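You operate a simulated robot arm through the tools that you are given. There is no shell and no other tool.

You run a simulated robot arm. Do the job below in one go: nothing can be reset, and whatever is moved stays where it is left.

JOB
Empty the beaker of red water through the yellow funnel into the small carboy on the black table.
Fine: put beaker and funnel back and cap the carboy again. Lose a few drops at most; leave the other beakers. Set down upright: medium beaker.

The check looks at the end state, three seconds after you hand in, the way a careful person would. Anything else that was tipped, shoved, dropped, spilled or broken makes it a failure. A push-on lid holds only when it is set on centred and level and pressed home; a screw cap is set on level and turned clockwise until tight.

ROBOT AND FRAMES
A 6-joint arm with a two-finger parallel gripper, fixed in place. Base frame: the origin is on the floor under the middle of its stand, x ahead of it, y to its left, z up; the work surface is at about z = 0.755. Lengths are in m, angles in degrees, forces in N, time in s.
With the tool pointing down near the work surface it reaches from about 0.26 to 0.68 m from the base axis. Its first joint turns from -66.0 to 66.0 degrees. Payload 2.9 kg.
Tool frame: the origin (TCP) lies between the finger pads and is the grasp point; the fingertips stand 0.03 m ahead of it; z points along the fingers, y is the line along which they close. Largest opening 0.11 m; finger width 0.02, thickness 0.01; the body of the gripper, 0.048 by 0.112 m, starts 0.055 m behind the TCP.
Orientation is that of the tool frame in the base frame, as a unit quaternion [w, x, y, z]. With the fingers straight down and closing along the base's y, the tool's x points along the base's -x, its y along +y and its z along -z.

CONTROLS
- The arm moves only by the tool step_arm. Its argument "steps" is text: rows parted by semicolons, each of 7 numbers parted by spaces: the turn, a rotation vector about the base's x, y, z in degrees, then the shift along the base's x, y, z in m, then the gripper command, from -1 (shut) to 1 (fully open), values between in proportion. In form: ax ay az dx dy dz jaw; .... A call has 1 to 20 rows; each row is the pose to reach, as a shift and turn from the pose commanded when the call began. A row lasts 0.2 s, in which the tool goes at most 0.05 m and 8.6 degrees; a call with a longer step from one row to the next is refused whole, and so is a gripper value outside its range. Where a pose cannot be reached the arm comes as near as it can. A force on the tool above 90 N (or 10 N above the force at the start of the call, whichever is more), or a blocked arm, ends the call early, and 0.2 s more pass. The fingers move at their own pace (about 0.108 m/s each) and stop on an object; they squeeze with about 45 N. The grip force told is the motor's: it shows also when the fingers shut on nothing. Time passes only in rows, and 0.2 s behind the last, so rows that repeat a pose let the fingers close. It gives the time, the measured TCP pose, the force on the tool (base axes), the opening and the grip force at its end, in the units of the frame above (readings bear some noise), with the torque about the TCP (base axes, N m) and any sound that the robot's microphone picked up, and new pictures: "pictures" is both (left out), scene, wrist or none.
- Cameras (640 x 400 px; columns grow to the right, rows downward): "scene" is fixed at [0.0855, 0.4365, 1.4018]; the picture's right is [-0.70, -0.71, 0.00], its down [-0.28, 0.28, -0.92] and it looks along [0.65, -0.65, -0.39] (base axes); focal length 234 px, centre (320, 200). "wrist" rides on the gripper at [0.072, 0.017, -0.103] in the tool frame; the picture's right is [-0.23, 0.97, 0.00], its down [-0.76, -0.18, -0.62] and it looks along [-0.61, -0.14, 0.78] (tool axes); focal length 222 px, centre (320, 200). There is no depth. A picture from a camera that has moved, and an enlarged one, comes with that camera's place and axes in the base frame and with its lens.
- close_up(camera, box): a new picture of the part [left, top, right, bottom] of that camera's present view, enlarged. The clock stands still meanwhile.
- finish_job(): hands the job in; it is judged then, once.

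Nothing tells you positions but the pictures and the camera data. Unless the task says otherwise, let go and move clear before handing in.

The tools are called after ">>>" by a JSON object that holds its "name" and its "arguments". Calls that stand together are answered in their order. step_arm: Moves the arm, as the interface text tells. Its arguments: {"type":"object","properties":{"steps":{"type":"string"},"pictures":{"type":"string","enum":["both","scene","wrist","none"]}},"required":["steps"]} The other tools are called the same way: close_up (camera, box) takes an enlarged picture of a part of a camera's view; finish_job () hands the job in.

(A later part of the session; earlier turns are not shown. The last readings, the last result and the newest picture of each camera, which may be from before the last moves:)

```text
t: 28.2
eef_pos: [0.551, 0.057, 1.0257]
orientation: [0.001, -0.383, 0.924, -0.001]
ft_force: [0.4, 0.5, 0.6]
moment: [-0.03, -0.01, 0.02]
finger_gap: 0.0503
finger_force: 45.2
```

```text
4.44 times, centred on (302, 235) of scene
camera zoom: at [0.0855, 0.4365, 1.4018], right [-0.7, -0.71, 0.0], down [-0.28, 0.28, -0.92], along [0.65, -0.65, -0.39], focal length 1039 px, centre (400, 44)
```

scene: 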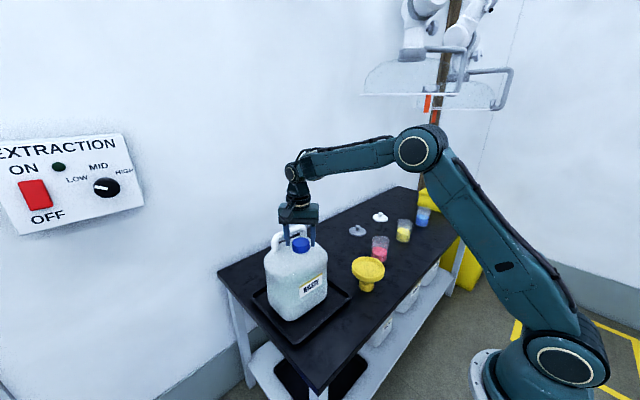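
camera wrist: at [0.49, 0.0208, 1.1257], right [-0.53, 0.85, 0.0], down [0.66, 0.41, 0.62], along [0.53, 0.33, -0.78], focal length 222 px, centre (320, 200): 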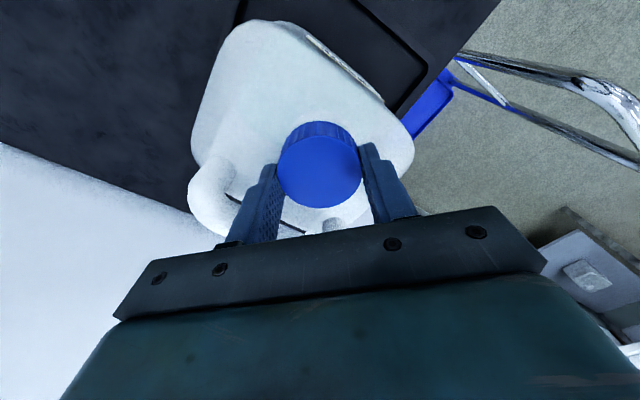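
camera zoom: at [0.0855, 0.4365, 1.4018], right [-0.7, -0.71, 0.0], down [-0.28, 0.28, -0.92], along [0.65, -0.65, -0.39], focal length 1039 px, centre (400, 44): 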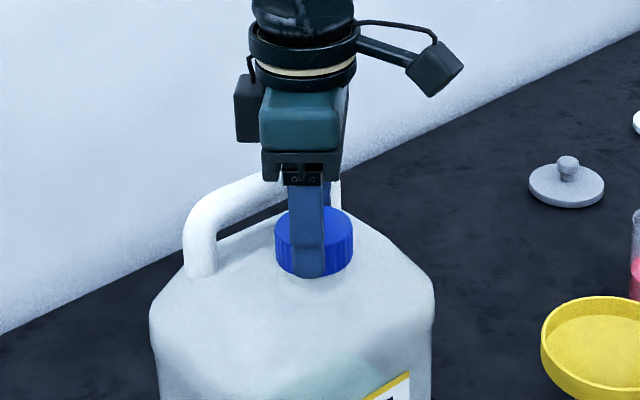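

The cap is free. I lift it clear vertically and look at the mouth.

>>> {"name": "step_arm", "arguments": {"steps": "0 0 0 0 0 0.01 -1; 0 0 0 0 0 0.025 -1; 0 0 0 0 0 0.05 -1; 0 0 0 0 0 0.09 -1; 0 0 0 0 0 0.12 -1; 0 0 0 0 0 0.12 -1"}}

>>> {"name": "close_up", "arguments": {"camera": "scene", "box": [262, 170, 342, 280]}}

>>> {"name": "close_up", "arguments": {"camera": "wrist", "box": [180, 0, 440, 230]}}

```text
t: 29.6
eef_pos: [0.5534, 0.0573, 1.1461]
orientation: [0.0, -0.383, 0.924, -0.001]
ft_force: [-0.5, 0.2, -0.5]
moment: [0.0, 0.04, 0.02]
finger_gap: 0.0504
finger_force: 44.9
camera wrist: at [0.4898, 0.0205, 1.2491], right [-0.53, 0.85, 0.0], down [0.66, 0.41, 0.62], along [0.53, 0.33, -0.78], focal length 222 px, centre (320, 200)
```

scene: 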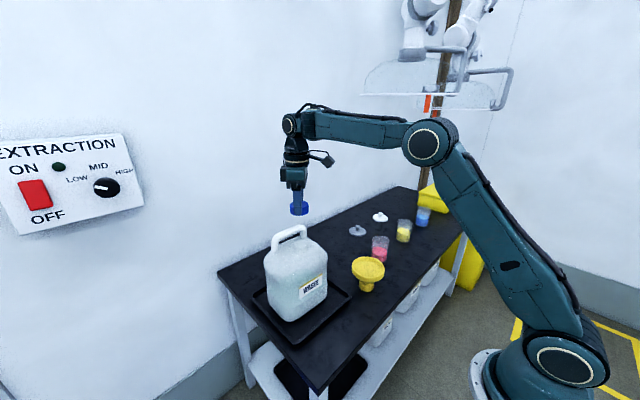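
wrist: 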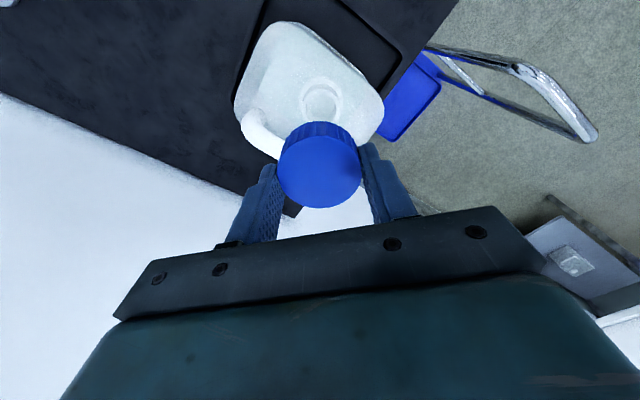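

```text
3.64 times, centred on (302, 225) of scene
camera zoom: at [0.0855, 0.4365, 1.4018], right [-0.7, -0.71, 0.0], down [-0.28, 0.28, -0.92], along [0.65, -0.65, -0.39], focal length 850 px, centre (386, 109)
```

zoom: 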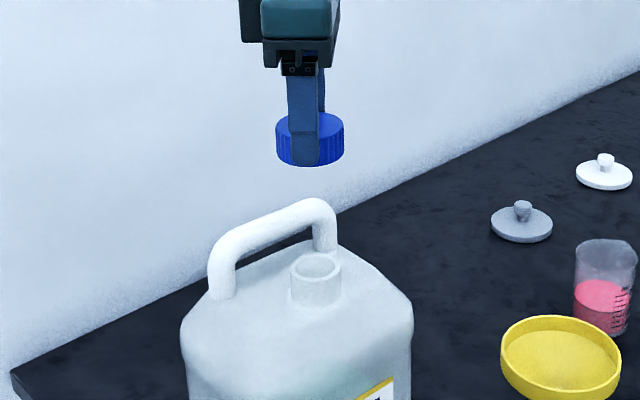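

```text
1.74 times, centred on (310, 115) of wrist
camera zoom: at [0.4898, 0.0205, 1.2491], right [-0.53, 0.85, 0.0], down [0.66, 0.41, 0.62], along [0.53, 0.33, -0.78], focal length 386 px, centre (337, 348)
```

zoom: 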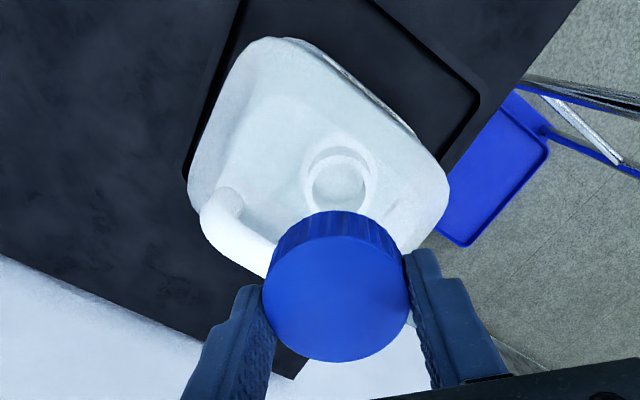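

The carboy's neck is open (OD about 43 mm), so the funnel's collar slips over it. I'll set the cap down on clear table at about (0.59, −0.19), behind the funnel.

>>> {"name": "step_arm", "arguments": {"steps": "0 0 0 0.006 -0.04 0 -1; 0 0 0 0.012 -0.082 0 -1; 0 0 0 0.018 -0.124 0 -1; 0 0 0 0.024 -0.166 0 -1; 0 0 0 0.03 -0.208 0 -1; 0 0 0 0.037 -0.247 0 -1; 0 0 0 0.037 -0.247 -0.05 -1; 0 0 0 0.037 -0.247 -0.1 -1; 0 0 0 0.037 -0.247 -0.15 -1; 0 0 0 0.037 -0.247 -0.2 -1; 0 0 0 0.037 -0.247 -0.25 -1; 0 0 0 0.037 -0.247 -0.29 -1; 0 0 0 0.037 -0.247 -0.29 -1"}}

>>> {"name": "close_up", "arguments": {"camera": "scene", "box": [290, 180, 430, 290]}}

```text
t: 32.4
eef_pos: [0.5872, -0.1901, 0.854]
orientation: [-0.001, -0.383, 0.924, 0.0]
ft_force: [-0.1, 0.3, -0.3]
moment: [0.03, -0.01, 0.0]
finger_gap: 0.0505
finger_force: 45.5
camera wrist: at [0.5253, -0.2281, 0.9569], right [-0.53, 0.85, 0.0], down [0.66, 0.41, 0.62], along [0.53, 0.33, -0.78], focal length 222 px, centre (320, 200)
```

scene: 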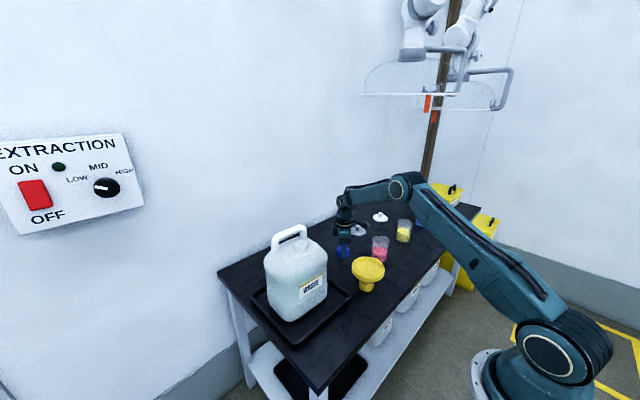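
wrist: 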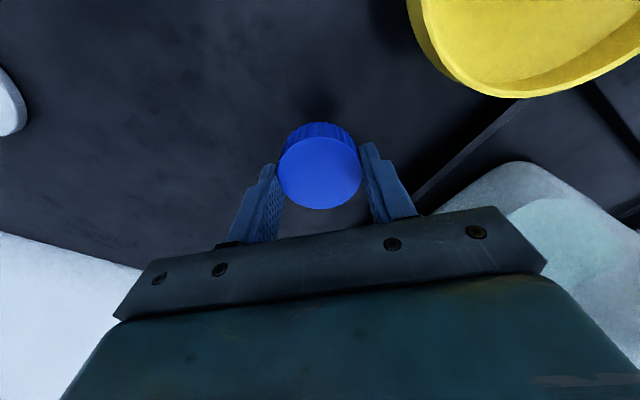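

```text
3.64 times, centred on (360, 235) of scene
camera zoom: at [0.0855, 0.4365, 1.4018], right [-0.7, -0.71, 0.0], down [-0.28, 0.28, -0.92], along [0.65, -0.65, -0.39], focal length 850 px, centre (174, 73)
```

zoom: 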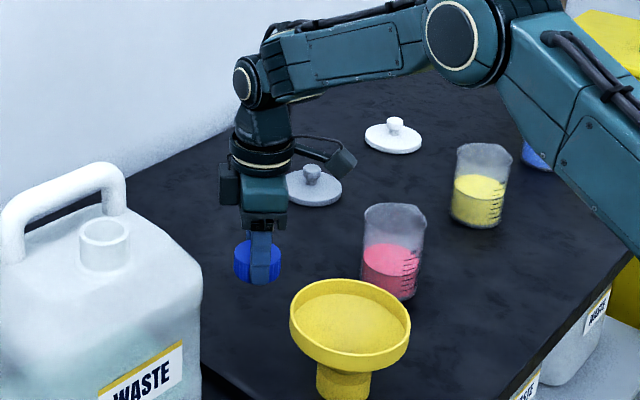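

The space is clear. I'll lower the cap to just above the table and touch down in small steps.

>>> {"name": "step_arm", "arguments": {"steps": "0 0 0 0 0 -0.03 -1; 0 0 0 0 0 -0.05 -1; 0 0 0 0 0 -0.058 -1; 0 0 0 0 0 -0.061 -1; 0 0 0 0 0 -0.063 -1", "pictures": "none"}}

>>> {"name": "close_up", "arguments": {"camera": "scene", "box": [310, 210, 390, 270]}}

```text
t: 33.6
eef_pos: [0.5894, -0.189, 0.7931]
orientation: [0.001, -0.383, 0.924, 0.0]
ft_force: [0.9, -0.1, 0.3]
moment: [0.01, 0.0, -0.04]
finger_gap: 0.0504
finger_force: 45.0
```

```text
6.67 times, centred on (350, 240) of scene
camera zoom: at [0.0855, 0.4365, 1.4018], right [-0.7, -0.71, 0.0], down [-0.28, 0.28, -0.92], along [0.65, -0.65, -0.39], focal length 1558 px, centre (120, -67)
```

zoom: 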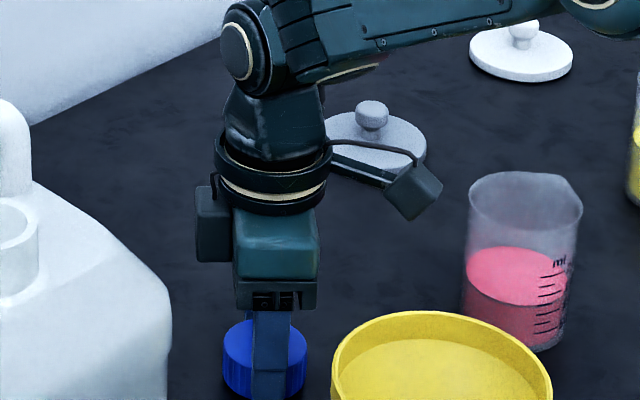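

>>> {"name": "step_arm", "arguments": {"steps": "0 0 0 0 0 -0.0015 -1; 0 0 0 0 0 -0.003 -1", "pictures": "none"}}

>>> {"name": "close_up", "arguments": {"camera": "scene", "box": [310, 220, 390, 280]}}

```text
t: 34.2
eef_pos: [0.5891, -0.189, 0.791]
orientation: [0.0, -0.383, 0.924, -0.001]
ft_force: [-0.2, 0.3, 0.0]
moment: [0.04, 0.04, 0.01]
finger_gap: 0.0502
finger_force: 45.1
```

```text
6.67 times, centred on (350, 250) of scene
camera zoom: at [0.0855, 0.4365, 1.4018], right [-0.7, -0.71, 0.0], down [-0.28, 0.28, -0.92], along [0.65, -0.65, -0.39], focal length 1558 px, centre (120, -133)
```

zoom: 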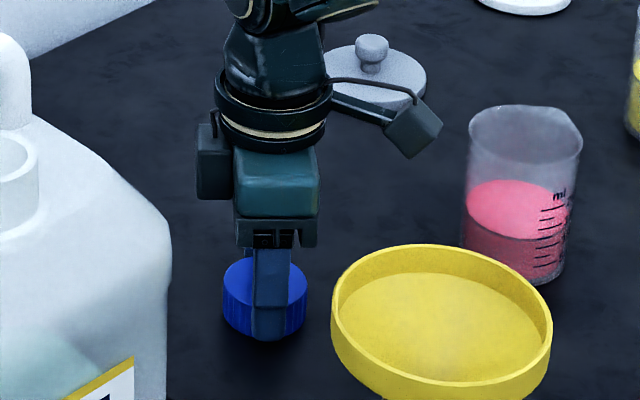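

>>> {"name": "step_arm", "arguments": {"steps": "0 0 0 0 0 -0.0015 -1; 0 0 0 0 0 -0.003 -1; 0 0 0 0 0 -0.0045 -1", "pictures": "none"}}

```text
t: 35.0
eef_pos: [0.5891, -0.189, 0.7897]
orientation: [0.002, -0.382, 0.924, -0.004]
ft_force: [-18.5, -0.9, 46.4]
moment: [0.2, 1.12, 0.1]
finger_gap: 0.0504
finger_force: 45.3
```

Contact with the table at TCP z≈0.790. I relieve the load and release the cap.

>>> {"name": "step_arm", "arguments": {"steps": "0 0 0 0 0 0.0025 -1; 0 0 0 0 0 0.0025 -1; 0 0 0 0 0 0.0028 -0.2; 0 0 0 0 0 0.0028 0.15; 0 0 0 0 0 0.0028 0.15", "pictures": "none"}}

>>> {"name": "close_up", "arguments": {"camera": "scene", "box": [310, 220, 390, 280]}}

>>> {"name": "close_up", "arguments": {"camera": "wrist", "box": [200, 60, 460, 230]}}

```text
t: 36.2
eef_pos: [0.5898, -0.1895, 0.786]
orientation: [0.001, -0.384, 0.923, 0.0]
ft_force: [-0.6, -0.3, -0.1]
moment: [0.0, -0.02, -0.04]
finger_gap: 0.0634
finger_force: 0.1
```

```text
6.67 times, centred on (350, 250) of scene
camera zoom: at [0.0855, 0.4365, 1.4018], right [-0.7, -0.71, 0.0], down [-0.28, 0.28, -0.92], along [0.65, -0.65, -0.39], focal length 1558 px, centre (120, -133)
```

zoom: 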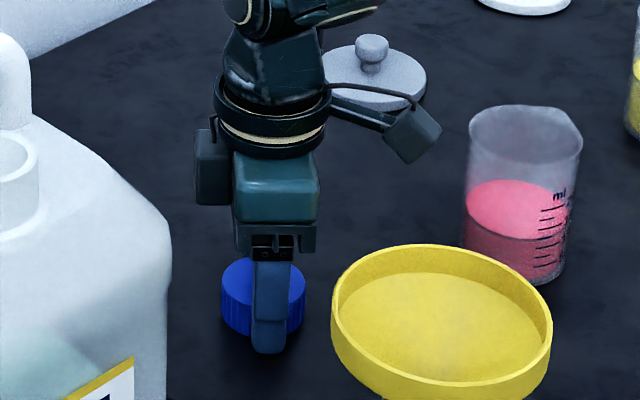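

```text
2.35 times, centred on (330, 145) of wrist
camera zoom: at [0.5263, -0.2258, 0.8903], right [-0.53, 0.85, 0.0], down [0.66, 0.41, 0.62], along [0.53, 0.33, -0.78], focal length 523 px, centre (296, 329)
```

zoom: 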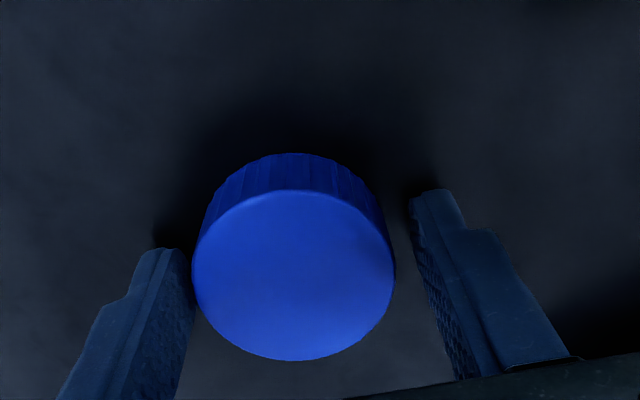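

The cap stands flat on the table at about (0.590, −0.190). I lift straight up, then move to view the funnel.

>>> {"name": "step_arm", "arguments": {"steps": "0 0 0 0 0 0.002 0.25; 0 0 0 0 0 0.01 0.25; 0 0 0 0 0 0.03 0.25; 0 0 0 0 0 0.06 0.25; 0 0 0 0 0 0.1 0.25; 0 0 0 0 0 0.14 0.25; 0 0 0 0 0 0.16 0.25"}}

>>> {"name": "close_up", "arguments": {"camera": "scene", "box": [310, 220, 410, 300]}}

>>> {"name": "close_up", "arguments": {"camera": "wrist", "box": [340, 0, 640, 190]}}

```text
t: 37.8
eef_pos: [0.5891, -0.1875, 0.951]
orientation: [0.0, -0.383, 0.924, -0.001]
ft_force: [0.5, 0.2, 0.3]
moment: [-0.03, 0.0, 0.02]
finger_gap: 0.0688
finger_force: 0.1
camera wrist: at [0.5264, -0.2267, 1.0537], right [-0.53, 0.85, 0.0], down [0.66, 0.41, 0.62], along [0.53, 0.33, -0.78], focal length 222 px, centre (320, 200)
```

scene: 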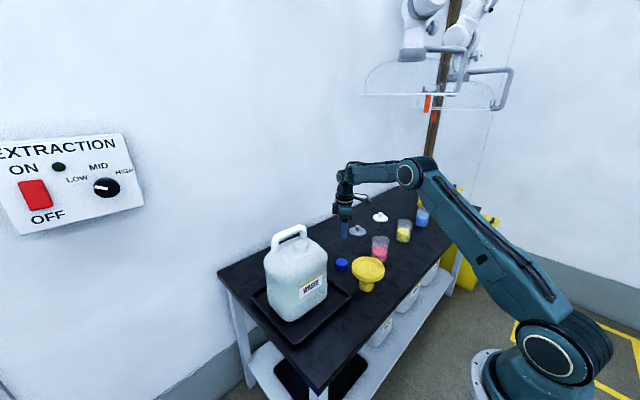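
wrist: 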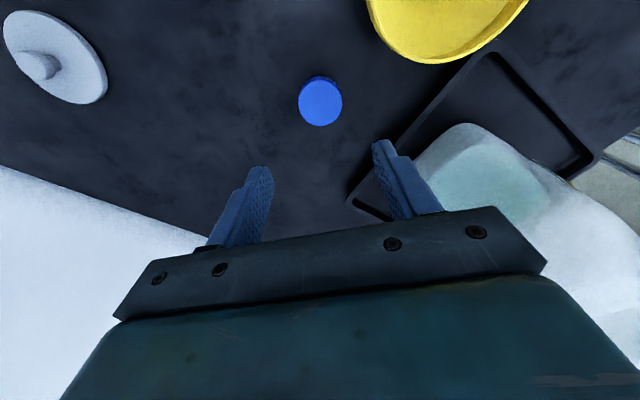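

```text
5.00 times, centred on (360, 260) of scene
camera zoom: at [0.0855, 0.4365, 1.4018], right [-0.7, -0.71, 0.0], down [-0.28, 0.28, -0.92], along [0.65, -0.65, -0.39], focal length 1169 px, centre (120, -100)
```

zoom: 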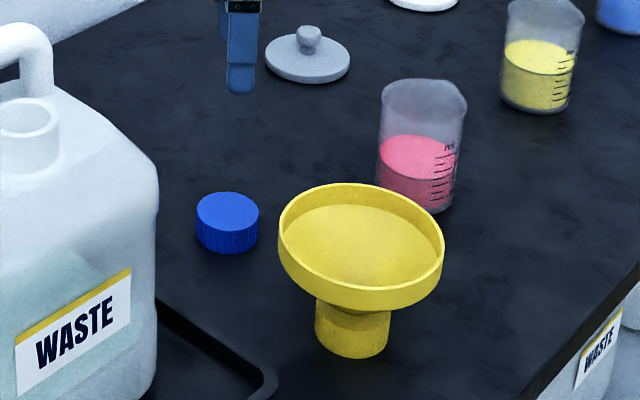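

```text
2.11 times, centred on (490, 95) of wrist
camera zoom: at [0.5264, -0.2267, 1.0537], right [-0.53, 0.85, 0.0], down [0.66, 0.41, 0.62], along [0.53, 0.33, -0.78], focal length 468 px, centre (-38, 421)
```

zoom: 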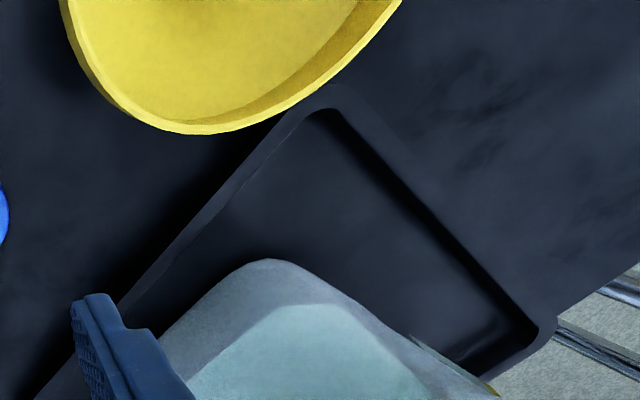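

The cap is standing well. Now I'll move over the funnel's −y rim with the fingers closing along y, to look at it from above for a rim pinch.

>>> {"name": "step_arm", "arguments": {"steps": "0 0 -8 -0.02 0 0.02 0.4; 0 0 -16 -0.045 -0.005 0.04 0.4; 0 0 -24 -0.07 -0.01 0.05 0.4; 0 0 -32 -0.095 -0.015 0.06 0.4; 0 0 -40 -0.12 -0.02 0.06 0.4; 0 0 -45 -0.148 -0.026 0.06 0.4; 0 0 -45 -0.148 -0.026 0.06 0.4"}}

>>> {"name": "close_up", "arguments": {"camera": "wrist", "box": [200, 20, 500, 220]}}

```text
t: 39.4
eef_pos: [0.4405, -0.2136, 1.008]
orientation: [0.0, 0.001, 1.0, 0.0]
ft_force: [0.1, 0.3, -0.8]
moment: [0.03, 0.03, -0.01]
finger_gap: 0.0772
finger_force: 0.0
camera wrist: at [0.3691, -0.1952, 1.1119], right [0.23, 0.97, 0.0], down [0.76, -0.18, 0.62], along [0.61, -0.14, -0.78], focal length 222 px, centre (320, 200)
```

scene: 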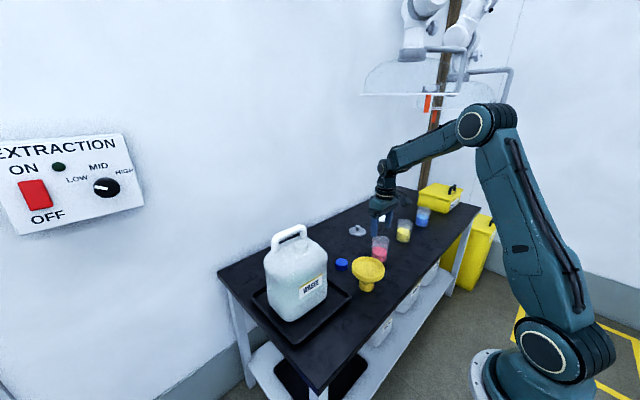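
wrist: 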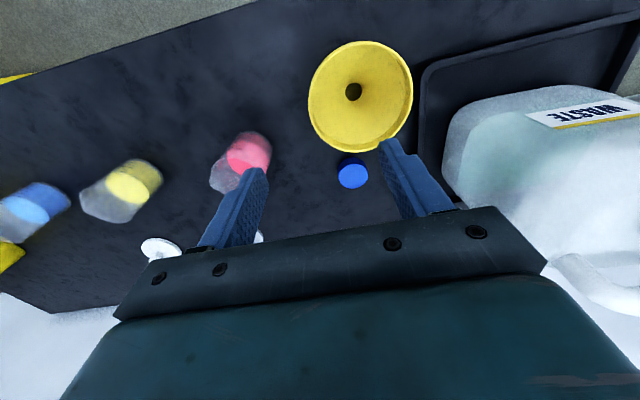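

```text
2.00 times, centred on (350, 120) of wrist
camera zoom: at [0.3691, -0.1952, 1.1119], right [0.23, 0.97, 0.0], down [0.76, -0.18, 0.62], along [0.61, -0.14, -0.78], focal length 444 px, centre (260, 360)
```

zoom: 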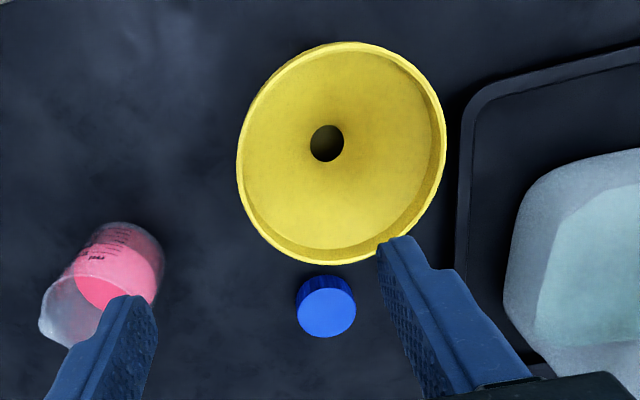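

I estimate the funnel axis near (0.443, −0.166) with the rim at z≈0.85; there's a few mm of uncertainty. I'll come down closer, above the −y rim, and judge the fingers relative to the rim.

>>> {"name": "step_arm", "arguments": {"steps": "0 0 0 0.0025 -0.01 -0.03 0.2; 0 0 0 0.0025 -0.01 -0.06 0.2; 0 0 0 0.0025 -0.01 -0.09 0; 0 0 0 0.0025 -0.01 -0.09 -0.1; 0 0 0 0.0025 -0.01 -0.09 -0.1"}}

>>> {"name": "close_up", "arguments": {"camera": "wrist", "box": [200, 60, 480, 235]}}

>>> {"name": "close_up", "arguments": {"camera": "scene", "box": [330, 200, 420, 300]}}

```text
t: 40.6
eef_pos: [0.4443, -0.2241, 0.9184]
orientation: [0.0, 0.0, 1.0, -0.001]
ft_force: [0.6, -0.4, 0.1]
moment: [-0.03, 0.02, 0.01]
finger_gap: 0.0497
finger_force: 0.0
camera wrist: at [0.3716, -0.2056, 1.0223], right [0.23, 0.97, 0.0], down [0.76, -0.18, 0.62], along [0.61, -0.14, -0.78], focal length 222 px, centre (320, 200)
```

scene: 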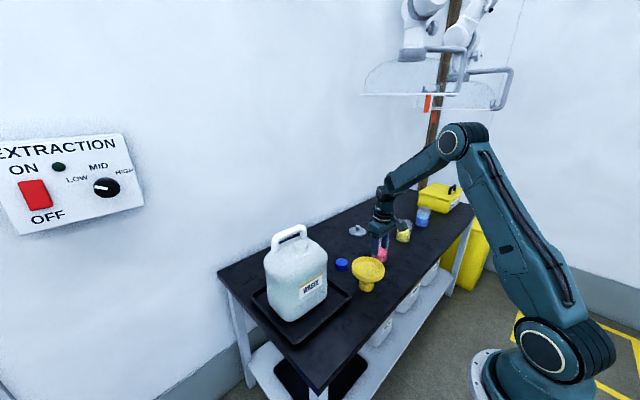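
wrist: 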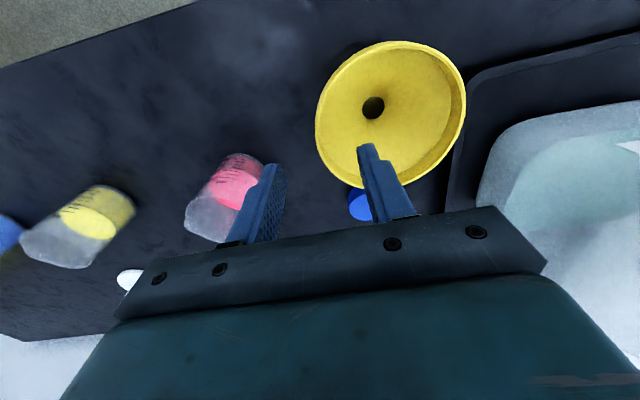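

```text
2.29 times, centred on (340, 148) of wrist
camera zoom: at [0.3716, -0.2056, 1.0223], right [0.23, 0.97, 0.0], down [0.76, -0.18, 0.62], along [0.61, -0.14, -0.78], focal length 508 px, centre (274, 320)
```

zoom: 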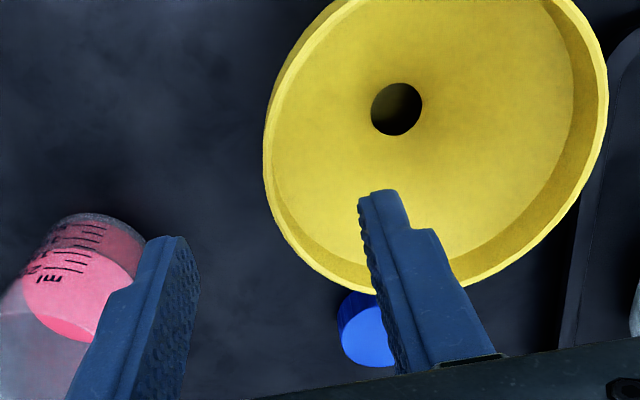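

```text
4.00 times, centred on (375, 250) of scene
camera zoom: at [0.0855, 0.4365, 1.4018], right [-0.7, -0.71, 0.0], down [-0.28, 0.28, -0.92], along [0.65, -0.65, -0.39], focal length 935 px, centre (100, 0)
```

zoom: 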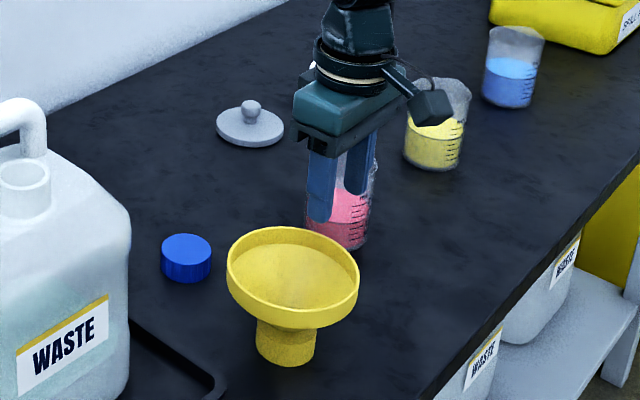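

The fingers straddle the rim's −y edge (rim radius ~57 mm, axis ≈ (0.445, −0.169)). I'll narrow the opening and descend with the inner finger inside the bowl, in small steps.

>>> {"name": "step_arm", "arguments": {"steps": "0 0 0 0.0005 -0.0005 -0.01 -0.35; 0 0 0 0.0005 -0.0005 -0.022 -0.35; 0 0 0 0.0005 -0.0005 -0.034 -0.35; 0 0 0 0.0005 -0.0005 -0.04 -0.35; 0 0 0 0.0005 -0.0005 -0.04 -0.35"}}

>>> {"name": "close_up", "arguments": {"camera": "wrist", "box": [200, 60, 480, 235]}}

>>> {"name": "close_up", "arguments": {"camera": "scene", "box": [336, 220, 416, 290]}}

```text
t: 41.8
eef_pos: [0.4435, -0.2246, 0.8778]
orientation: [-0.001, 0.001, 1.0, -0.001]
ft_force: [0.3, -0.1, -0.7]
moment: [0.01, 0.0, 0.01]
finger_gap: 0.0361
finger_force: 0.1
camera wrist: at [0.372, -0.207, 0.982], right [0.23, 0.97, 0.0], down [0.76, -0.18, 0.62], along [0.61, -0.14, -0.78], focal length 222 px, centre (320, 200)
```

scene: 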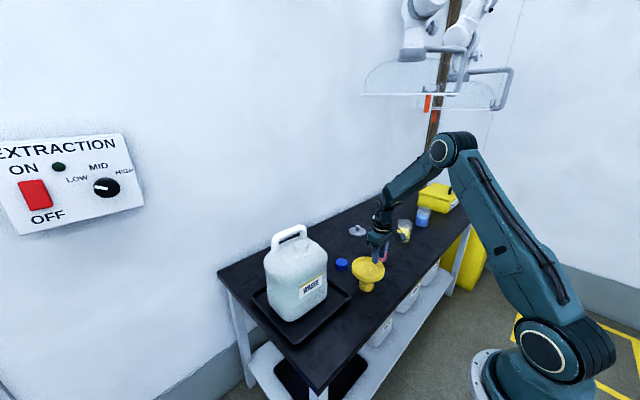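
wrist: 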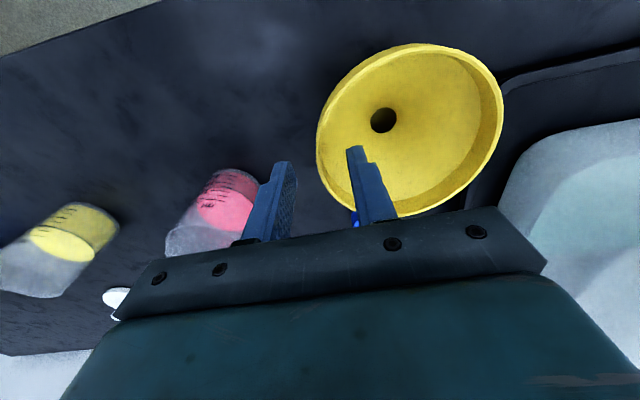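

```text
2.29 times, centred on (340, 148) of wrist
camera zoom: at [0.372, -0.207, 0.982], right [0.23, 0.97, 0.0], down [0.76, -0.18, 0.62], along [0.61, -0.14, -0.78], focal length 508 px, centre (274, 320)
```

zoom: 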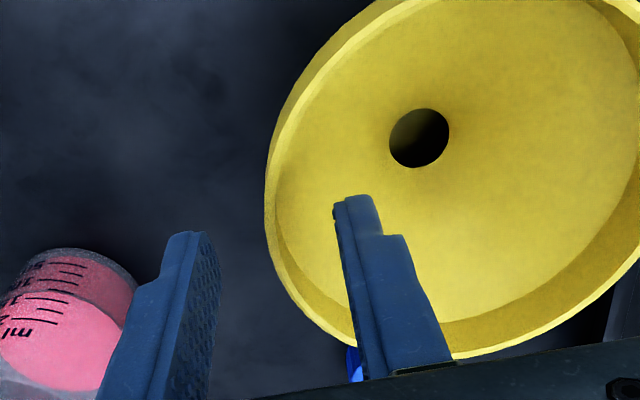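

```text
5.71 times, centred on (376, 255) of scene
camera zoom: at [0.0855, 0.4365, 1.4018], right [-0.7, -0.71, 0.0], down [-0.28, 0.28, -0.92], along [0.65, -0.65, -0.39], focal length 1336 px, centre (0, -114)
```

zoom: 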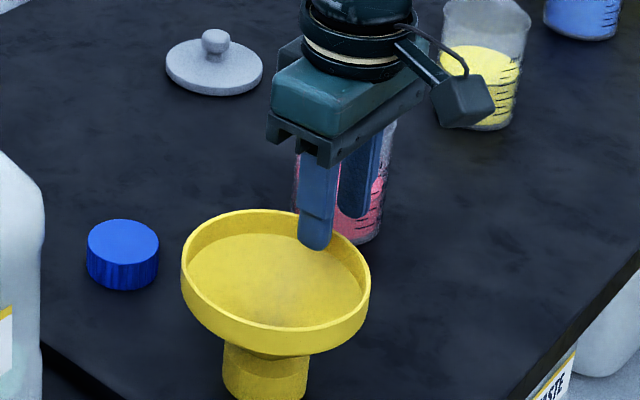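

The inner finger is inside the bowl and the outer one is outside the rim, with the rim midway. I go down 12 mm more and then close gently onto the wall.

>>> {"name": "step_arm", "arguments": {"steps": "0 0 0 0 0 -0.004 -0.4; 0 0 0 0 0 -0.008 -0.4; 0 0 0 0 0 -0.011 -0.4; 0 0 0 0 0 -0.011 -0.4", "pictures": "none"}}

>>> {"name": "close_up", "arguments": {"camera": "scene", "box": [336, 220, 416, 290]}}

>>> {"name": "close_up", "arguments": {"camera": "wrist", "box": [200, 60, 480, 235]}}

```text
t: 42.8
eef_pos: [0.4438, -0.2253, 0.8671]
orientation: [0.0, 0.001, 1.0, -0.002]
ft_force: [1.0, -0.3, 0.0]
moment: [-0.02, -0.02, 0.01]
finger_gap: 0.0332
finger_force: 0.1
```

```text
5.71 times, centred on (376, 255) of scene
camera zoom: at [0.0855, 0.4365, 1.4018], right [-0.7, -0.71, 0.0], down [-0.28, 0.28, -0.92], along [0.65, -0.65, -0.39], focal length 1336 px, centre (0, -114)
```

zoom: 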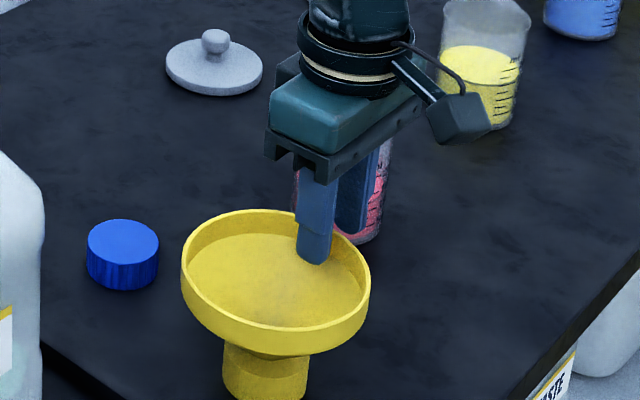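

```text
2.29 times, centred on (340, 148) of wrist
camera zoom: at [0.3721, -0.2064, 0.9704], right [0.23, 0.97, 0.0], down [0.76, -0.18, 0.62], along [0.61, -0.14, -0.78], focal length 508 px, centre (274, 320)
```

zoom: 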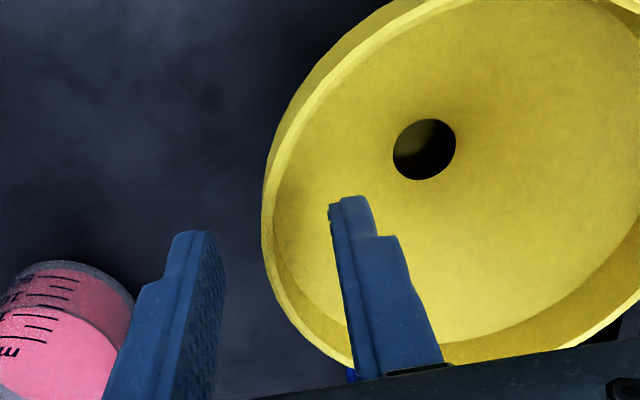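

No contact yet with the bowl floor. I'll close on the rim wall.

>>> {"name": "step_arm", "arguments": {"steps": "0 0 0 0 0 0 -0.6; 0 0 0 0 0 0 -0.75; 0 0 0 0 0 0 -0.85; 0 0 0 0 0 0 -0.95; 0 0 0 0 0 0 -1; 0 0 0 0 0 0 -1", "pictures": "none"}}

>>> {"name": "close_up", "arguments": {"camera": "scene", "box": [336, 220, 416, 290]}}

>>> {"name": "close_up", "arguments": {"camera": "wrist", "box": [200, 60, 480, 235]}}

```text
t: 44.2
eef_pos: [0.444, -0.2253, 0.868]
orientation: [0.0, 0.0, 1.0, -0.001]
ft_force: [-0.3, -1.2, 0.6]
moment: [0.02, 0.16, 0.03]
finger_gap: 0.0032
finger_force: 43.4
```

```text
5.71 times, centred on (376, 255) of scene
camera zoom: at [0.0855, 0.4365, 1.4018], right [-0.7, -0.71, 0.0], down [-0.28, 0.28, -0.92], along [0.65, -0.65, -0.39], focal length 1336 px, centre (0, -114)
```

zoom: 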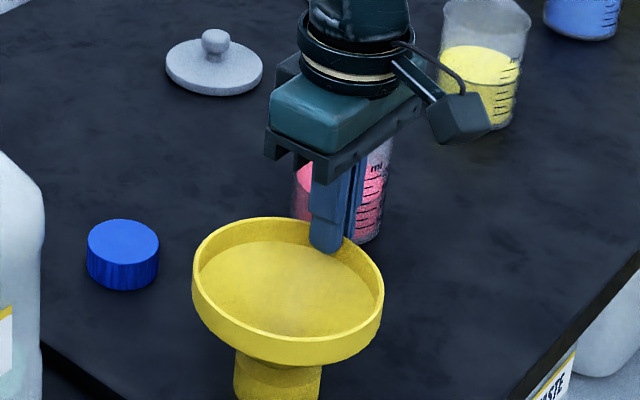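

```text
2.29 times, centred on (340, 148) of wrist
camera zoom: at [0.3721, -0.2063, 0.9706], right [0.23, 0.97, 0.0], down [0.76, -0.18, 0.62], along [0.61, -0.14, -0.78], focal length 508 px, centre (274, 320)
```

zoom: 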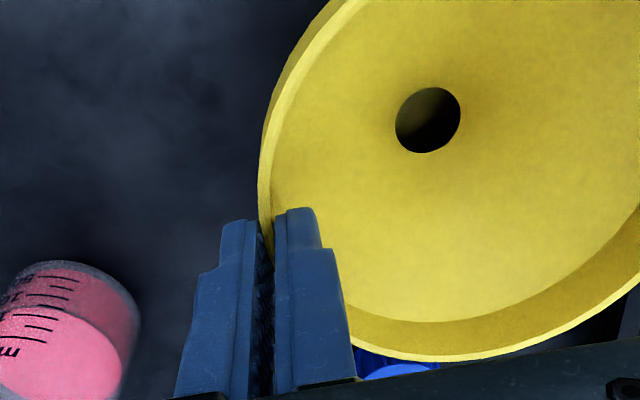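

The rim is pinched (3.2 mm wall); the funnel shifted slightly as it aligned to the pads. I lift a few cm and check how it hangs.

>>> {"name": "step_arm", "arguments": {"steps": "0 0 0 0 0 0.004 -1; 0 0 0 0 0 0.015 -1; 0 0 0 0 0 0.03 -1; 0 0 0 0 0 0.05 -1; 0 0 0 0 0 0.05 -1"}}

>>> {"name": "close_up", "arguments": {"camera": "scene", "box": [330, 200, 420, 290]}}

>>> {"name": "close_up", "arguments": {"camera": "wrist", "box": [200, 20, 540, 235]}}

```text
t: 45.4
eef_pos: [0.4434, -0.2253, 0.9166]
orientation: [0.0, 0.0, 1.0, -0.001]
ft_force: [-0.1, -0.6, -1.7]
moment: [-0.04, 0.01, -0.03]
finger_gap: 0.0034
finger_force: 43.5
camera wrist: at [0.3714, -0.2063, 1.0199], right [0.23, 0.97, 0.0], down [0.76, -0.18, 0.62], along [0.61, -0.14, -0.78], focal length 222 px, centre (320, 200)
```

scene: 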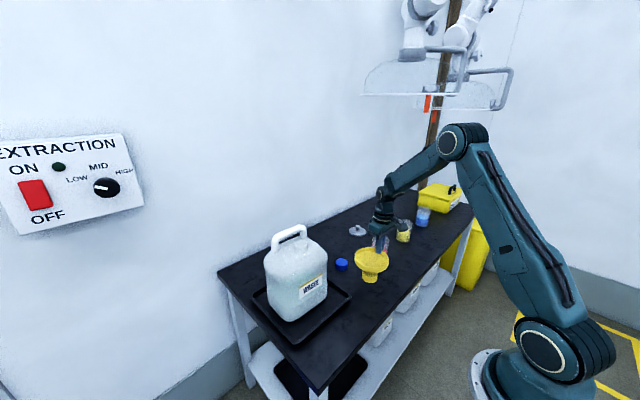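
wrist: 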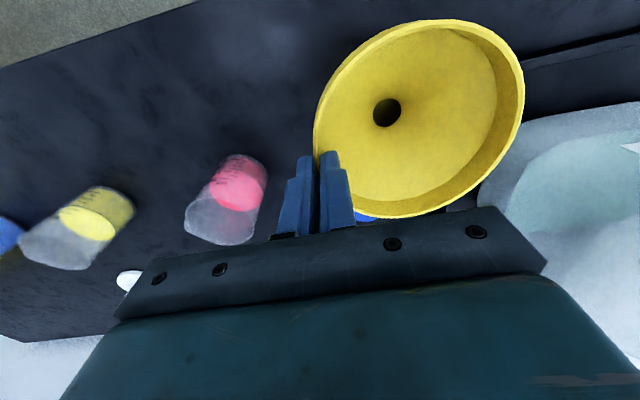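

```text
4.44 times, centred on (375, 245) of scene
camera zoom: at [0.0855, 0.4365, 1.4018], right [-0.7, -0.71, 0.0], down [-0.28, 0.28, -0.92], along [0.65, -0.65, -0.39], focal length 1039 px, centre (76, 0)
```

zoom: 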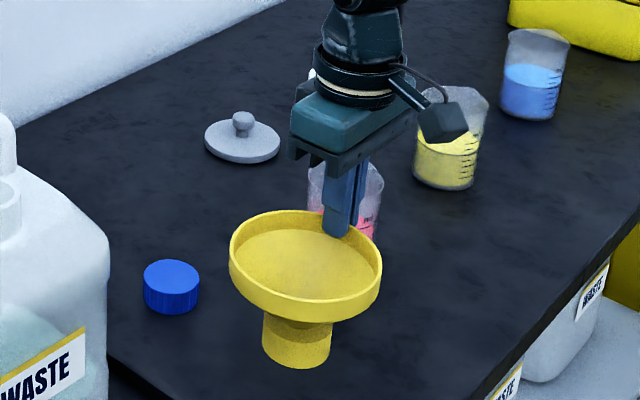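

```text
1.86 times, centred on (370, 128) of wrist
camera zoom: at [0.3714, -0.2063, 1.0199], right [0.23, 0.97, 0.0], down [0.76, -0.18, 0.62], along [0.61, -0.14, -0.78], focal length 413 px, centre (227, 335)
```

zoom: 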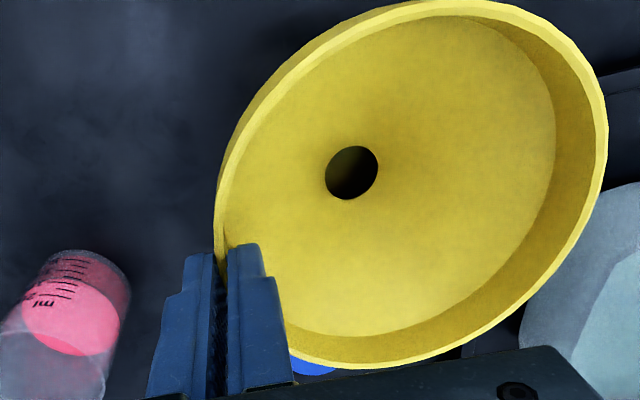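

The funnel hangs upright from the rim pinch, with its axis about (−9, +56) mm from the TCP. I'll raise it and carry it over the carboy at a safe height.

>>> {"name": "step_arm", "arguments": {"steps": "0 0 0 0 0 0.04 -1; 0 0 0 0 0 0.08 -1; 0 0 0 0 0 0.12 -1; 0 0 0 0 0 0.16 -1; 0 0 0 0 0 0.2 -1; 0 0 0 0 0 0.24 -1; 0 0 0 0 0 0.274 -1; 0 0 0 0.02 0.038 0.274 -1; 0 0 0 0.04 0.076 0.274 -1; 0 0 0 0.06 0.114 0.274 -1; 0 0 0 0.08 0.152 0.274 -1; 0 0 0 0.1 0.19 0.274 -1; 0 0 0 0.118 0.228 0.274 -1; 0 0 0 0.118 0.228 0.274 -1"}}

>>> {"name": "close_up", "arguments": {"camera": "scene", "box": [252, 160, 352, 260]}}

>>> {"name": "close_up", "arguments": {"camera": "wrist", "box": [200, 0, 540, 235]}}

```text
t: 48.4
eef_pos: [0.5619, 0.0013, 1.1928]
orientation: [0.0, 0.0, 1.0, 0.0]
ft_force: [0.1, -0.5, -0.7]
moment: [-0.04, -0.02, 0.01]
finger_gap: 0.0035
finger_force: 43.6
camera wrist: at [0.4916, 0.0208, 1.2953], right [0.23, 0.97, 0.0], down [0.76, -0.18, 0.62], along [0.61, -0.14, -0.78], focal length 222 px, centre (320, 200)
```

scene: 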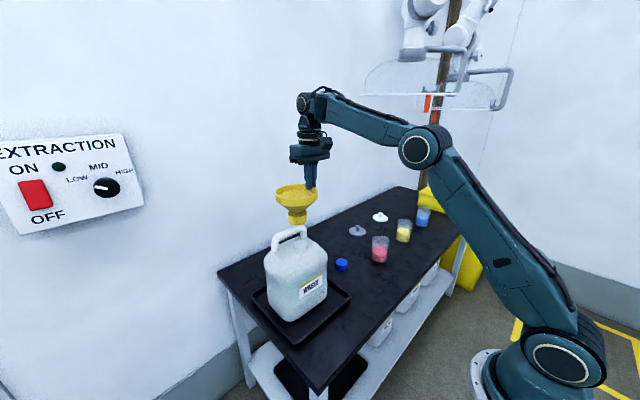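
wrist: 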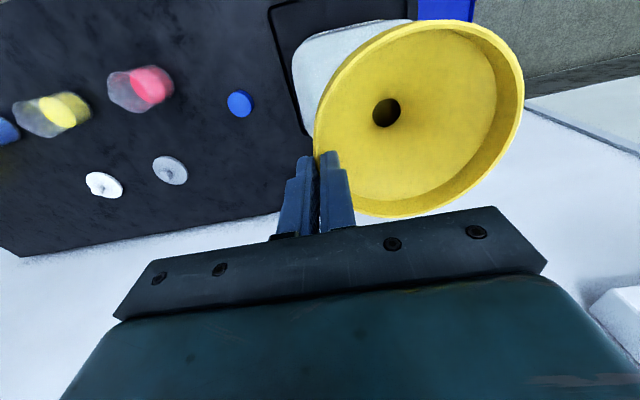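

```text
4.00 times, centred on (302, 210) of scene
camera zoom: at [0.0855, 0.4365, 1.4018], right [-0.7, -0.71, 0.0], down [-0.28, 0.28, -0.92], along [0.65, -0.65, -0.39], focal length 935 px, centre (392, 160)
```

zoom: 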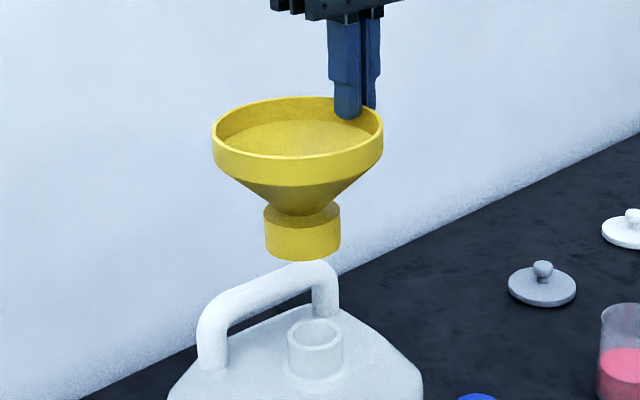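

```text
1.70 times, centred on (370, 118) of wrist
camera zoom: at [0.4916, 0.0208, 1.2953], right [0.23, 0.97, 0.0], down [0.76, -0.18, 0.62], along [0.61, -0.14, -0.78], focal length 378 px, centre (235, 340)
```

zoom: 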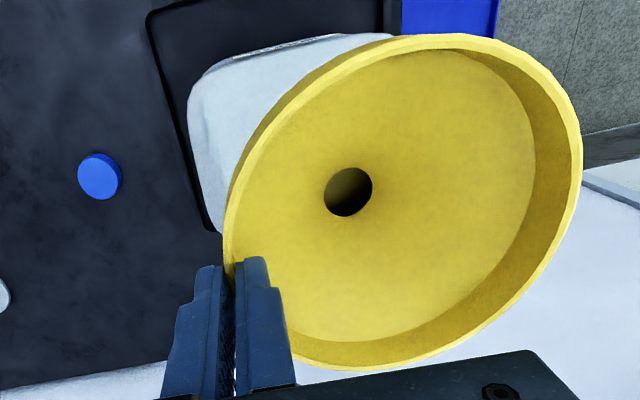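

In the scene view the collar sits a bit to the left of the neck; combining both cameras I need about (−7.5, −1) mm. I'll correct and lower to ~1 cm above the neck.

>>> {"name": "step_arm", "arguments": {"steps": "0 0 0 -0.0075 -0.001 0 -1; 0 0 0 -0.0075 -0.001 -0.015 -1; 0 0 0 -0.0075 -0.001 -0.03 -1; 0 0 0 -0.0075 -0.001 -0.045 -1; 0 0 0 -0.0075 -0.001 -0.058 -1; 0 0 0 -0.0075 -0.001 -0.062 -1; 0 0 0 -0.0075 -0.001 -0.062 -1"}}

>>> {"name": "close_up", "arguments": {"camera": "scene", "box": [262, 180, 352, 260]}}

>>> {"name": "close_up", "arguments": {"camera": "wrist", "box": [200, 0, 540, 235]}}

```text
t: 50.0
eef_pos: [0.5539, -0.0005, 1.1297]
orientation: [0.001, 0.001, 1.0, -0.001]
ft_force: [0.8, -0.2, -0.4]
moment: [-0.05, 0.01, -0.03]
finger_gap: 0.0034
finger_force: 43.5
camera wrist: at [0.4828, 0.0198, 1.2331], right [0.23, 0.97, 0.0], down [0.76, -0.18, 0.62], along [0.61, -0.14, -0.78], focal length 222 px, centre (320, 200)
```

scene: 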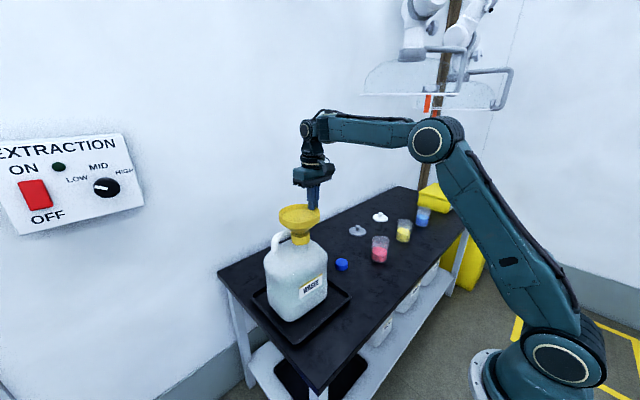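
wrist: 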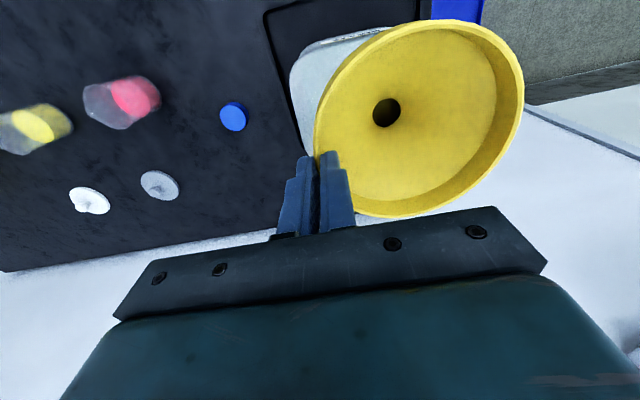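

```text
5.00 times, centred on (307, 220) of scene
camera zoom: at [0.0855, 0.4365, 1.4018], right [-0.7, -0.71, 0.0], down [-0.28, 0.28, -0.92], along [0.65, -0.65, -0.39], focal length 1169 px, centre (385, 100)
```

zoom: 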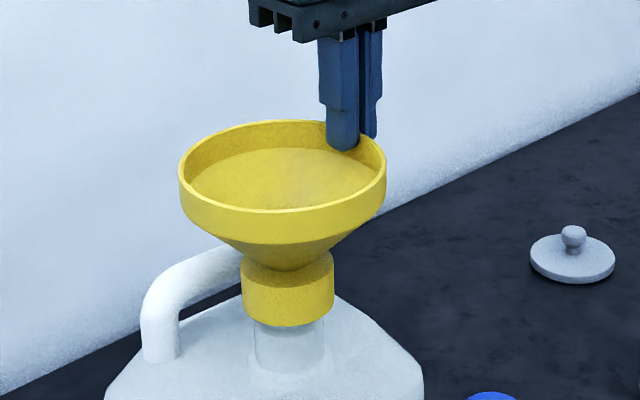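

```text
1.70 times, centred on (370, 118) of wrist
camera zoom: at [0.4828, 0.0198, 1.2331], right [0.23, 0.97, 0.0], down [0.76, -0.18, 0.62], along [0.61, -0.14, -0.78], focal length 378 px, centre (235, 340)
```

zoom: 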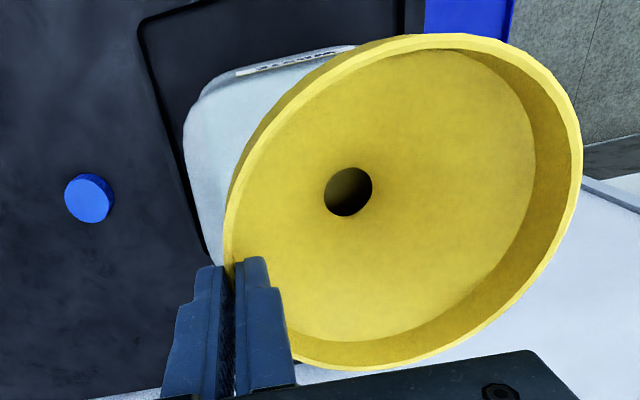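

The collar is laterally within ~1–2 mm of the neck in the scene view. I'll make a small correction and descend in small steps watching the force.

>>> {"name": "step_arm", "arguments": {"steps": "0 0 0 0.001 -0.002 -0.003 -1; 0 0 0 0.001 -0.002 -0.006 -1; 0 0 0 0.001 -0.002 -0.008 -1; 0 0 0 0.001 -0.002 -0.008 -1", "pictures": "none"}}

>>> {"name": "close_up", "arguments": {"camera": "scene", "box": [262, 190, 342, 260]}}

```text
t: 51.0
eef_pos: [0.5542, -0.0, 1.1209]
orientation: [0.0, 0.0, 1.0, -0.001]
ft_force: [0.2, -0.5, -0.6]
moment: [-0.07, -0.01, -0.01]
finger_gap: 0.0036
finger_force: 43.7
```

```text
5.71 times, centred on (302, 225) of scene
camera zoom: at [0.0855, 0.4365, 1.4018], right [-0.7, -0.71, 0.0], down [-0.28, 0.28, -0.92], along [0.65, -0.65, -0.39], focal length 1336 px, centre (423, 57)
```

zoom: 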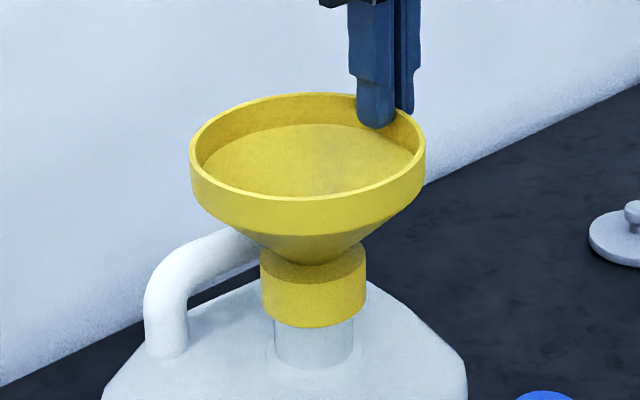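

>>> {"name": "step_arm", "arguments": {"steps": "0 0 0 0 0 -0.0015 -1; 0 0 0 0 0 -0.003 -1; 0 0 0 0 0 -0.004 -1", "pictures": "none"}}

```text
t: 51.8
eef_pos: [0.5554, 0.001, 1.1171]
orientation: [-0.001, 0.0, 1.0, -0.001]
ft_force: [1.1, 0.6, -0.1]
moment: [-0.08, 0.03, 0.02]
finger_gap: 0.0034
finger_force: 43.8
```

>>> {"name": "step_arm", "arguments": {"steps": "0 0 0 0 0 -0.0015 -1; 0 0 0 0 0 -0.003 -1; 0 0 0 0 0 -0.004 -1", "pictures": "none"}}

>>> {"name": "close_up", "arguments": {"camera": "scene", "box": [262, 190, 342, 260]}}

```text
t: 52.6
eef_pos: [0.5539, 0.0003, 1.1135]
orientation: [0.001, 0.0, 1.0, -0.001]
ft_force: [0.1, 0.1, -1.1]
moment: [-0.04, -0.02, 0.02]
finger_gap: 0.0033
finger_force: 43.2
```

```text
5.71 times, centred on (302, 225) of scene
camera zoom: at [0.0855, 0.4365, 1.4018], right [-0.7, -0.71, 0.0], down [-0.28, 0.28, -0.92], along [0.65, -0.65, -0.39], focal length 1336 px, centre (423, 57)
```

zoom: 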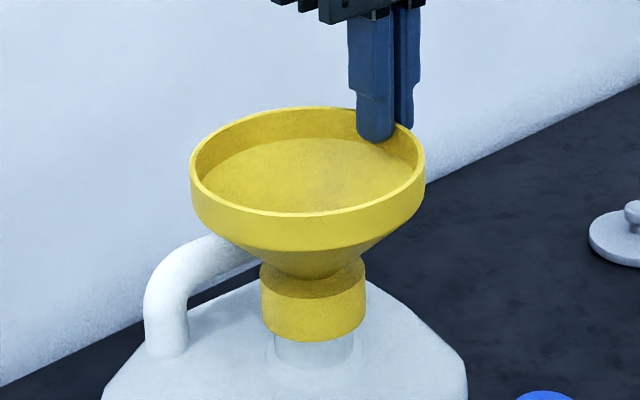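

No contact, and the collar appears to be sliding over the neck. I continue down carefully.

>>> {"name": "step_arm", "arguments": {"steps": "0 0 0 0 0 -0.0015 -1; 0 0 0 0 0 -0.003 -1; 0 0 0 0 0 -0.004 -1; 0 0 0 0 0 -0.005 -1", "pictures": "none"}}

>>> {"name": "close_up", "arguments": {"camera": "scene", "box": [262, 190, 342, 260]}}

```text
t: 53.6
eef_pos: [0.5543, 0.0001, 1.109]
orientation: [0.001, 0.0, 1.0, -0.002]
ft_force: [0.5, -0.4, -1.1]
moment: [-0.07, 0.0, 0.01]
finger_gap: 0.0034
finger_force: 43.8
```

```text
5.71 times, centred on (302, 225) of scene
camera zoom: at [0.0855, 0.4365, 1.4018], right [-0.7, -0.71, 0.0], down [-0.28, 0.28, -0.92], along [0.65, -0.65, -0.39], focal length 1336 px, centre (423, 57)
```

zoom: 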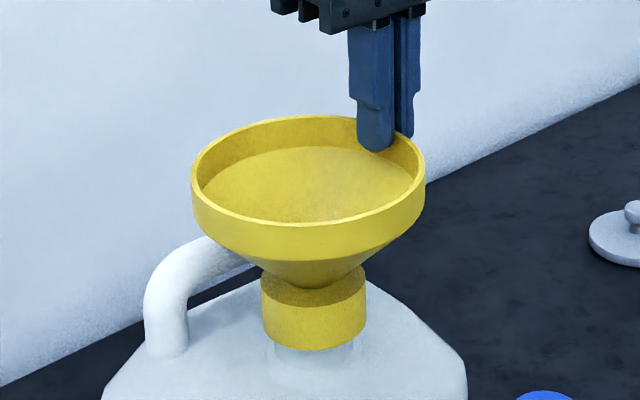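

>>> {"name": "step_arm", "arguments": {"steps": "0 0 0 0 0 -0.0015 -1; 0 0 0 0 0 -0.003 -1; 0 0 0 0 0 -0.004 -1", "pictures": "none"}}

>>> {"name": "close_up", "arguments": {"camera": "scene", "box": [262, 190, 342, 260]}}

```text
t: 54.4
eef_pos: [0.5566, 0.0001, 1.1041]
orientation: [0.0, 0.0, 1.0, -0.001]
ft_force: [-0.4, 0.4, -1.1]
moment: [-0.05, 0.07, 0.01]
finger_gap: 0.0031
finger_force: 43.1
```

```text
5.71 times, centred on (302, 225) of scene
camera zoom: at [0.0855, 0.4365, 1.4018], right [-0.7, -0.71, 0.0], down [-0.28, 0.28, -0.92], along [0.65, -0.65, -0.39], focal length 1336 px, centre (423, 57)
```

zoom: 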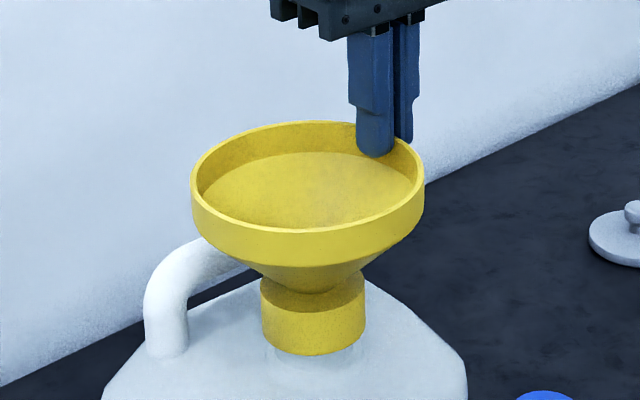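

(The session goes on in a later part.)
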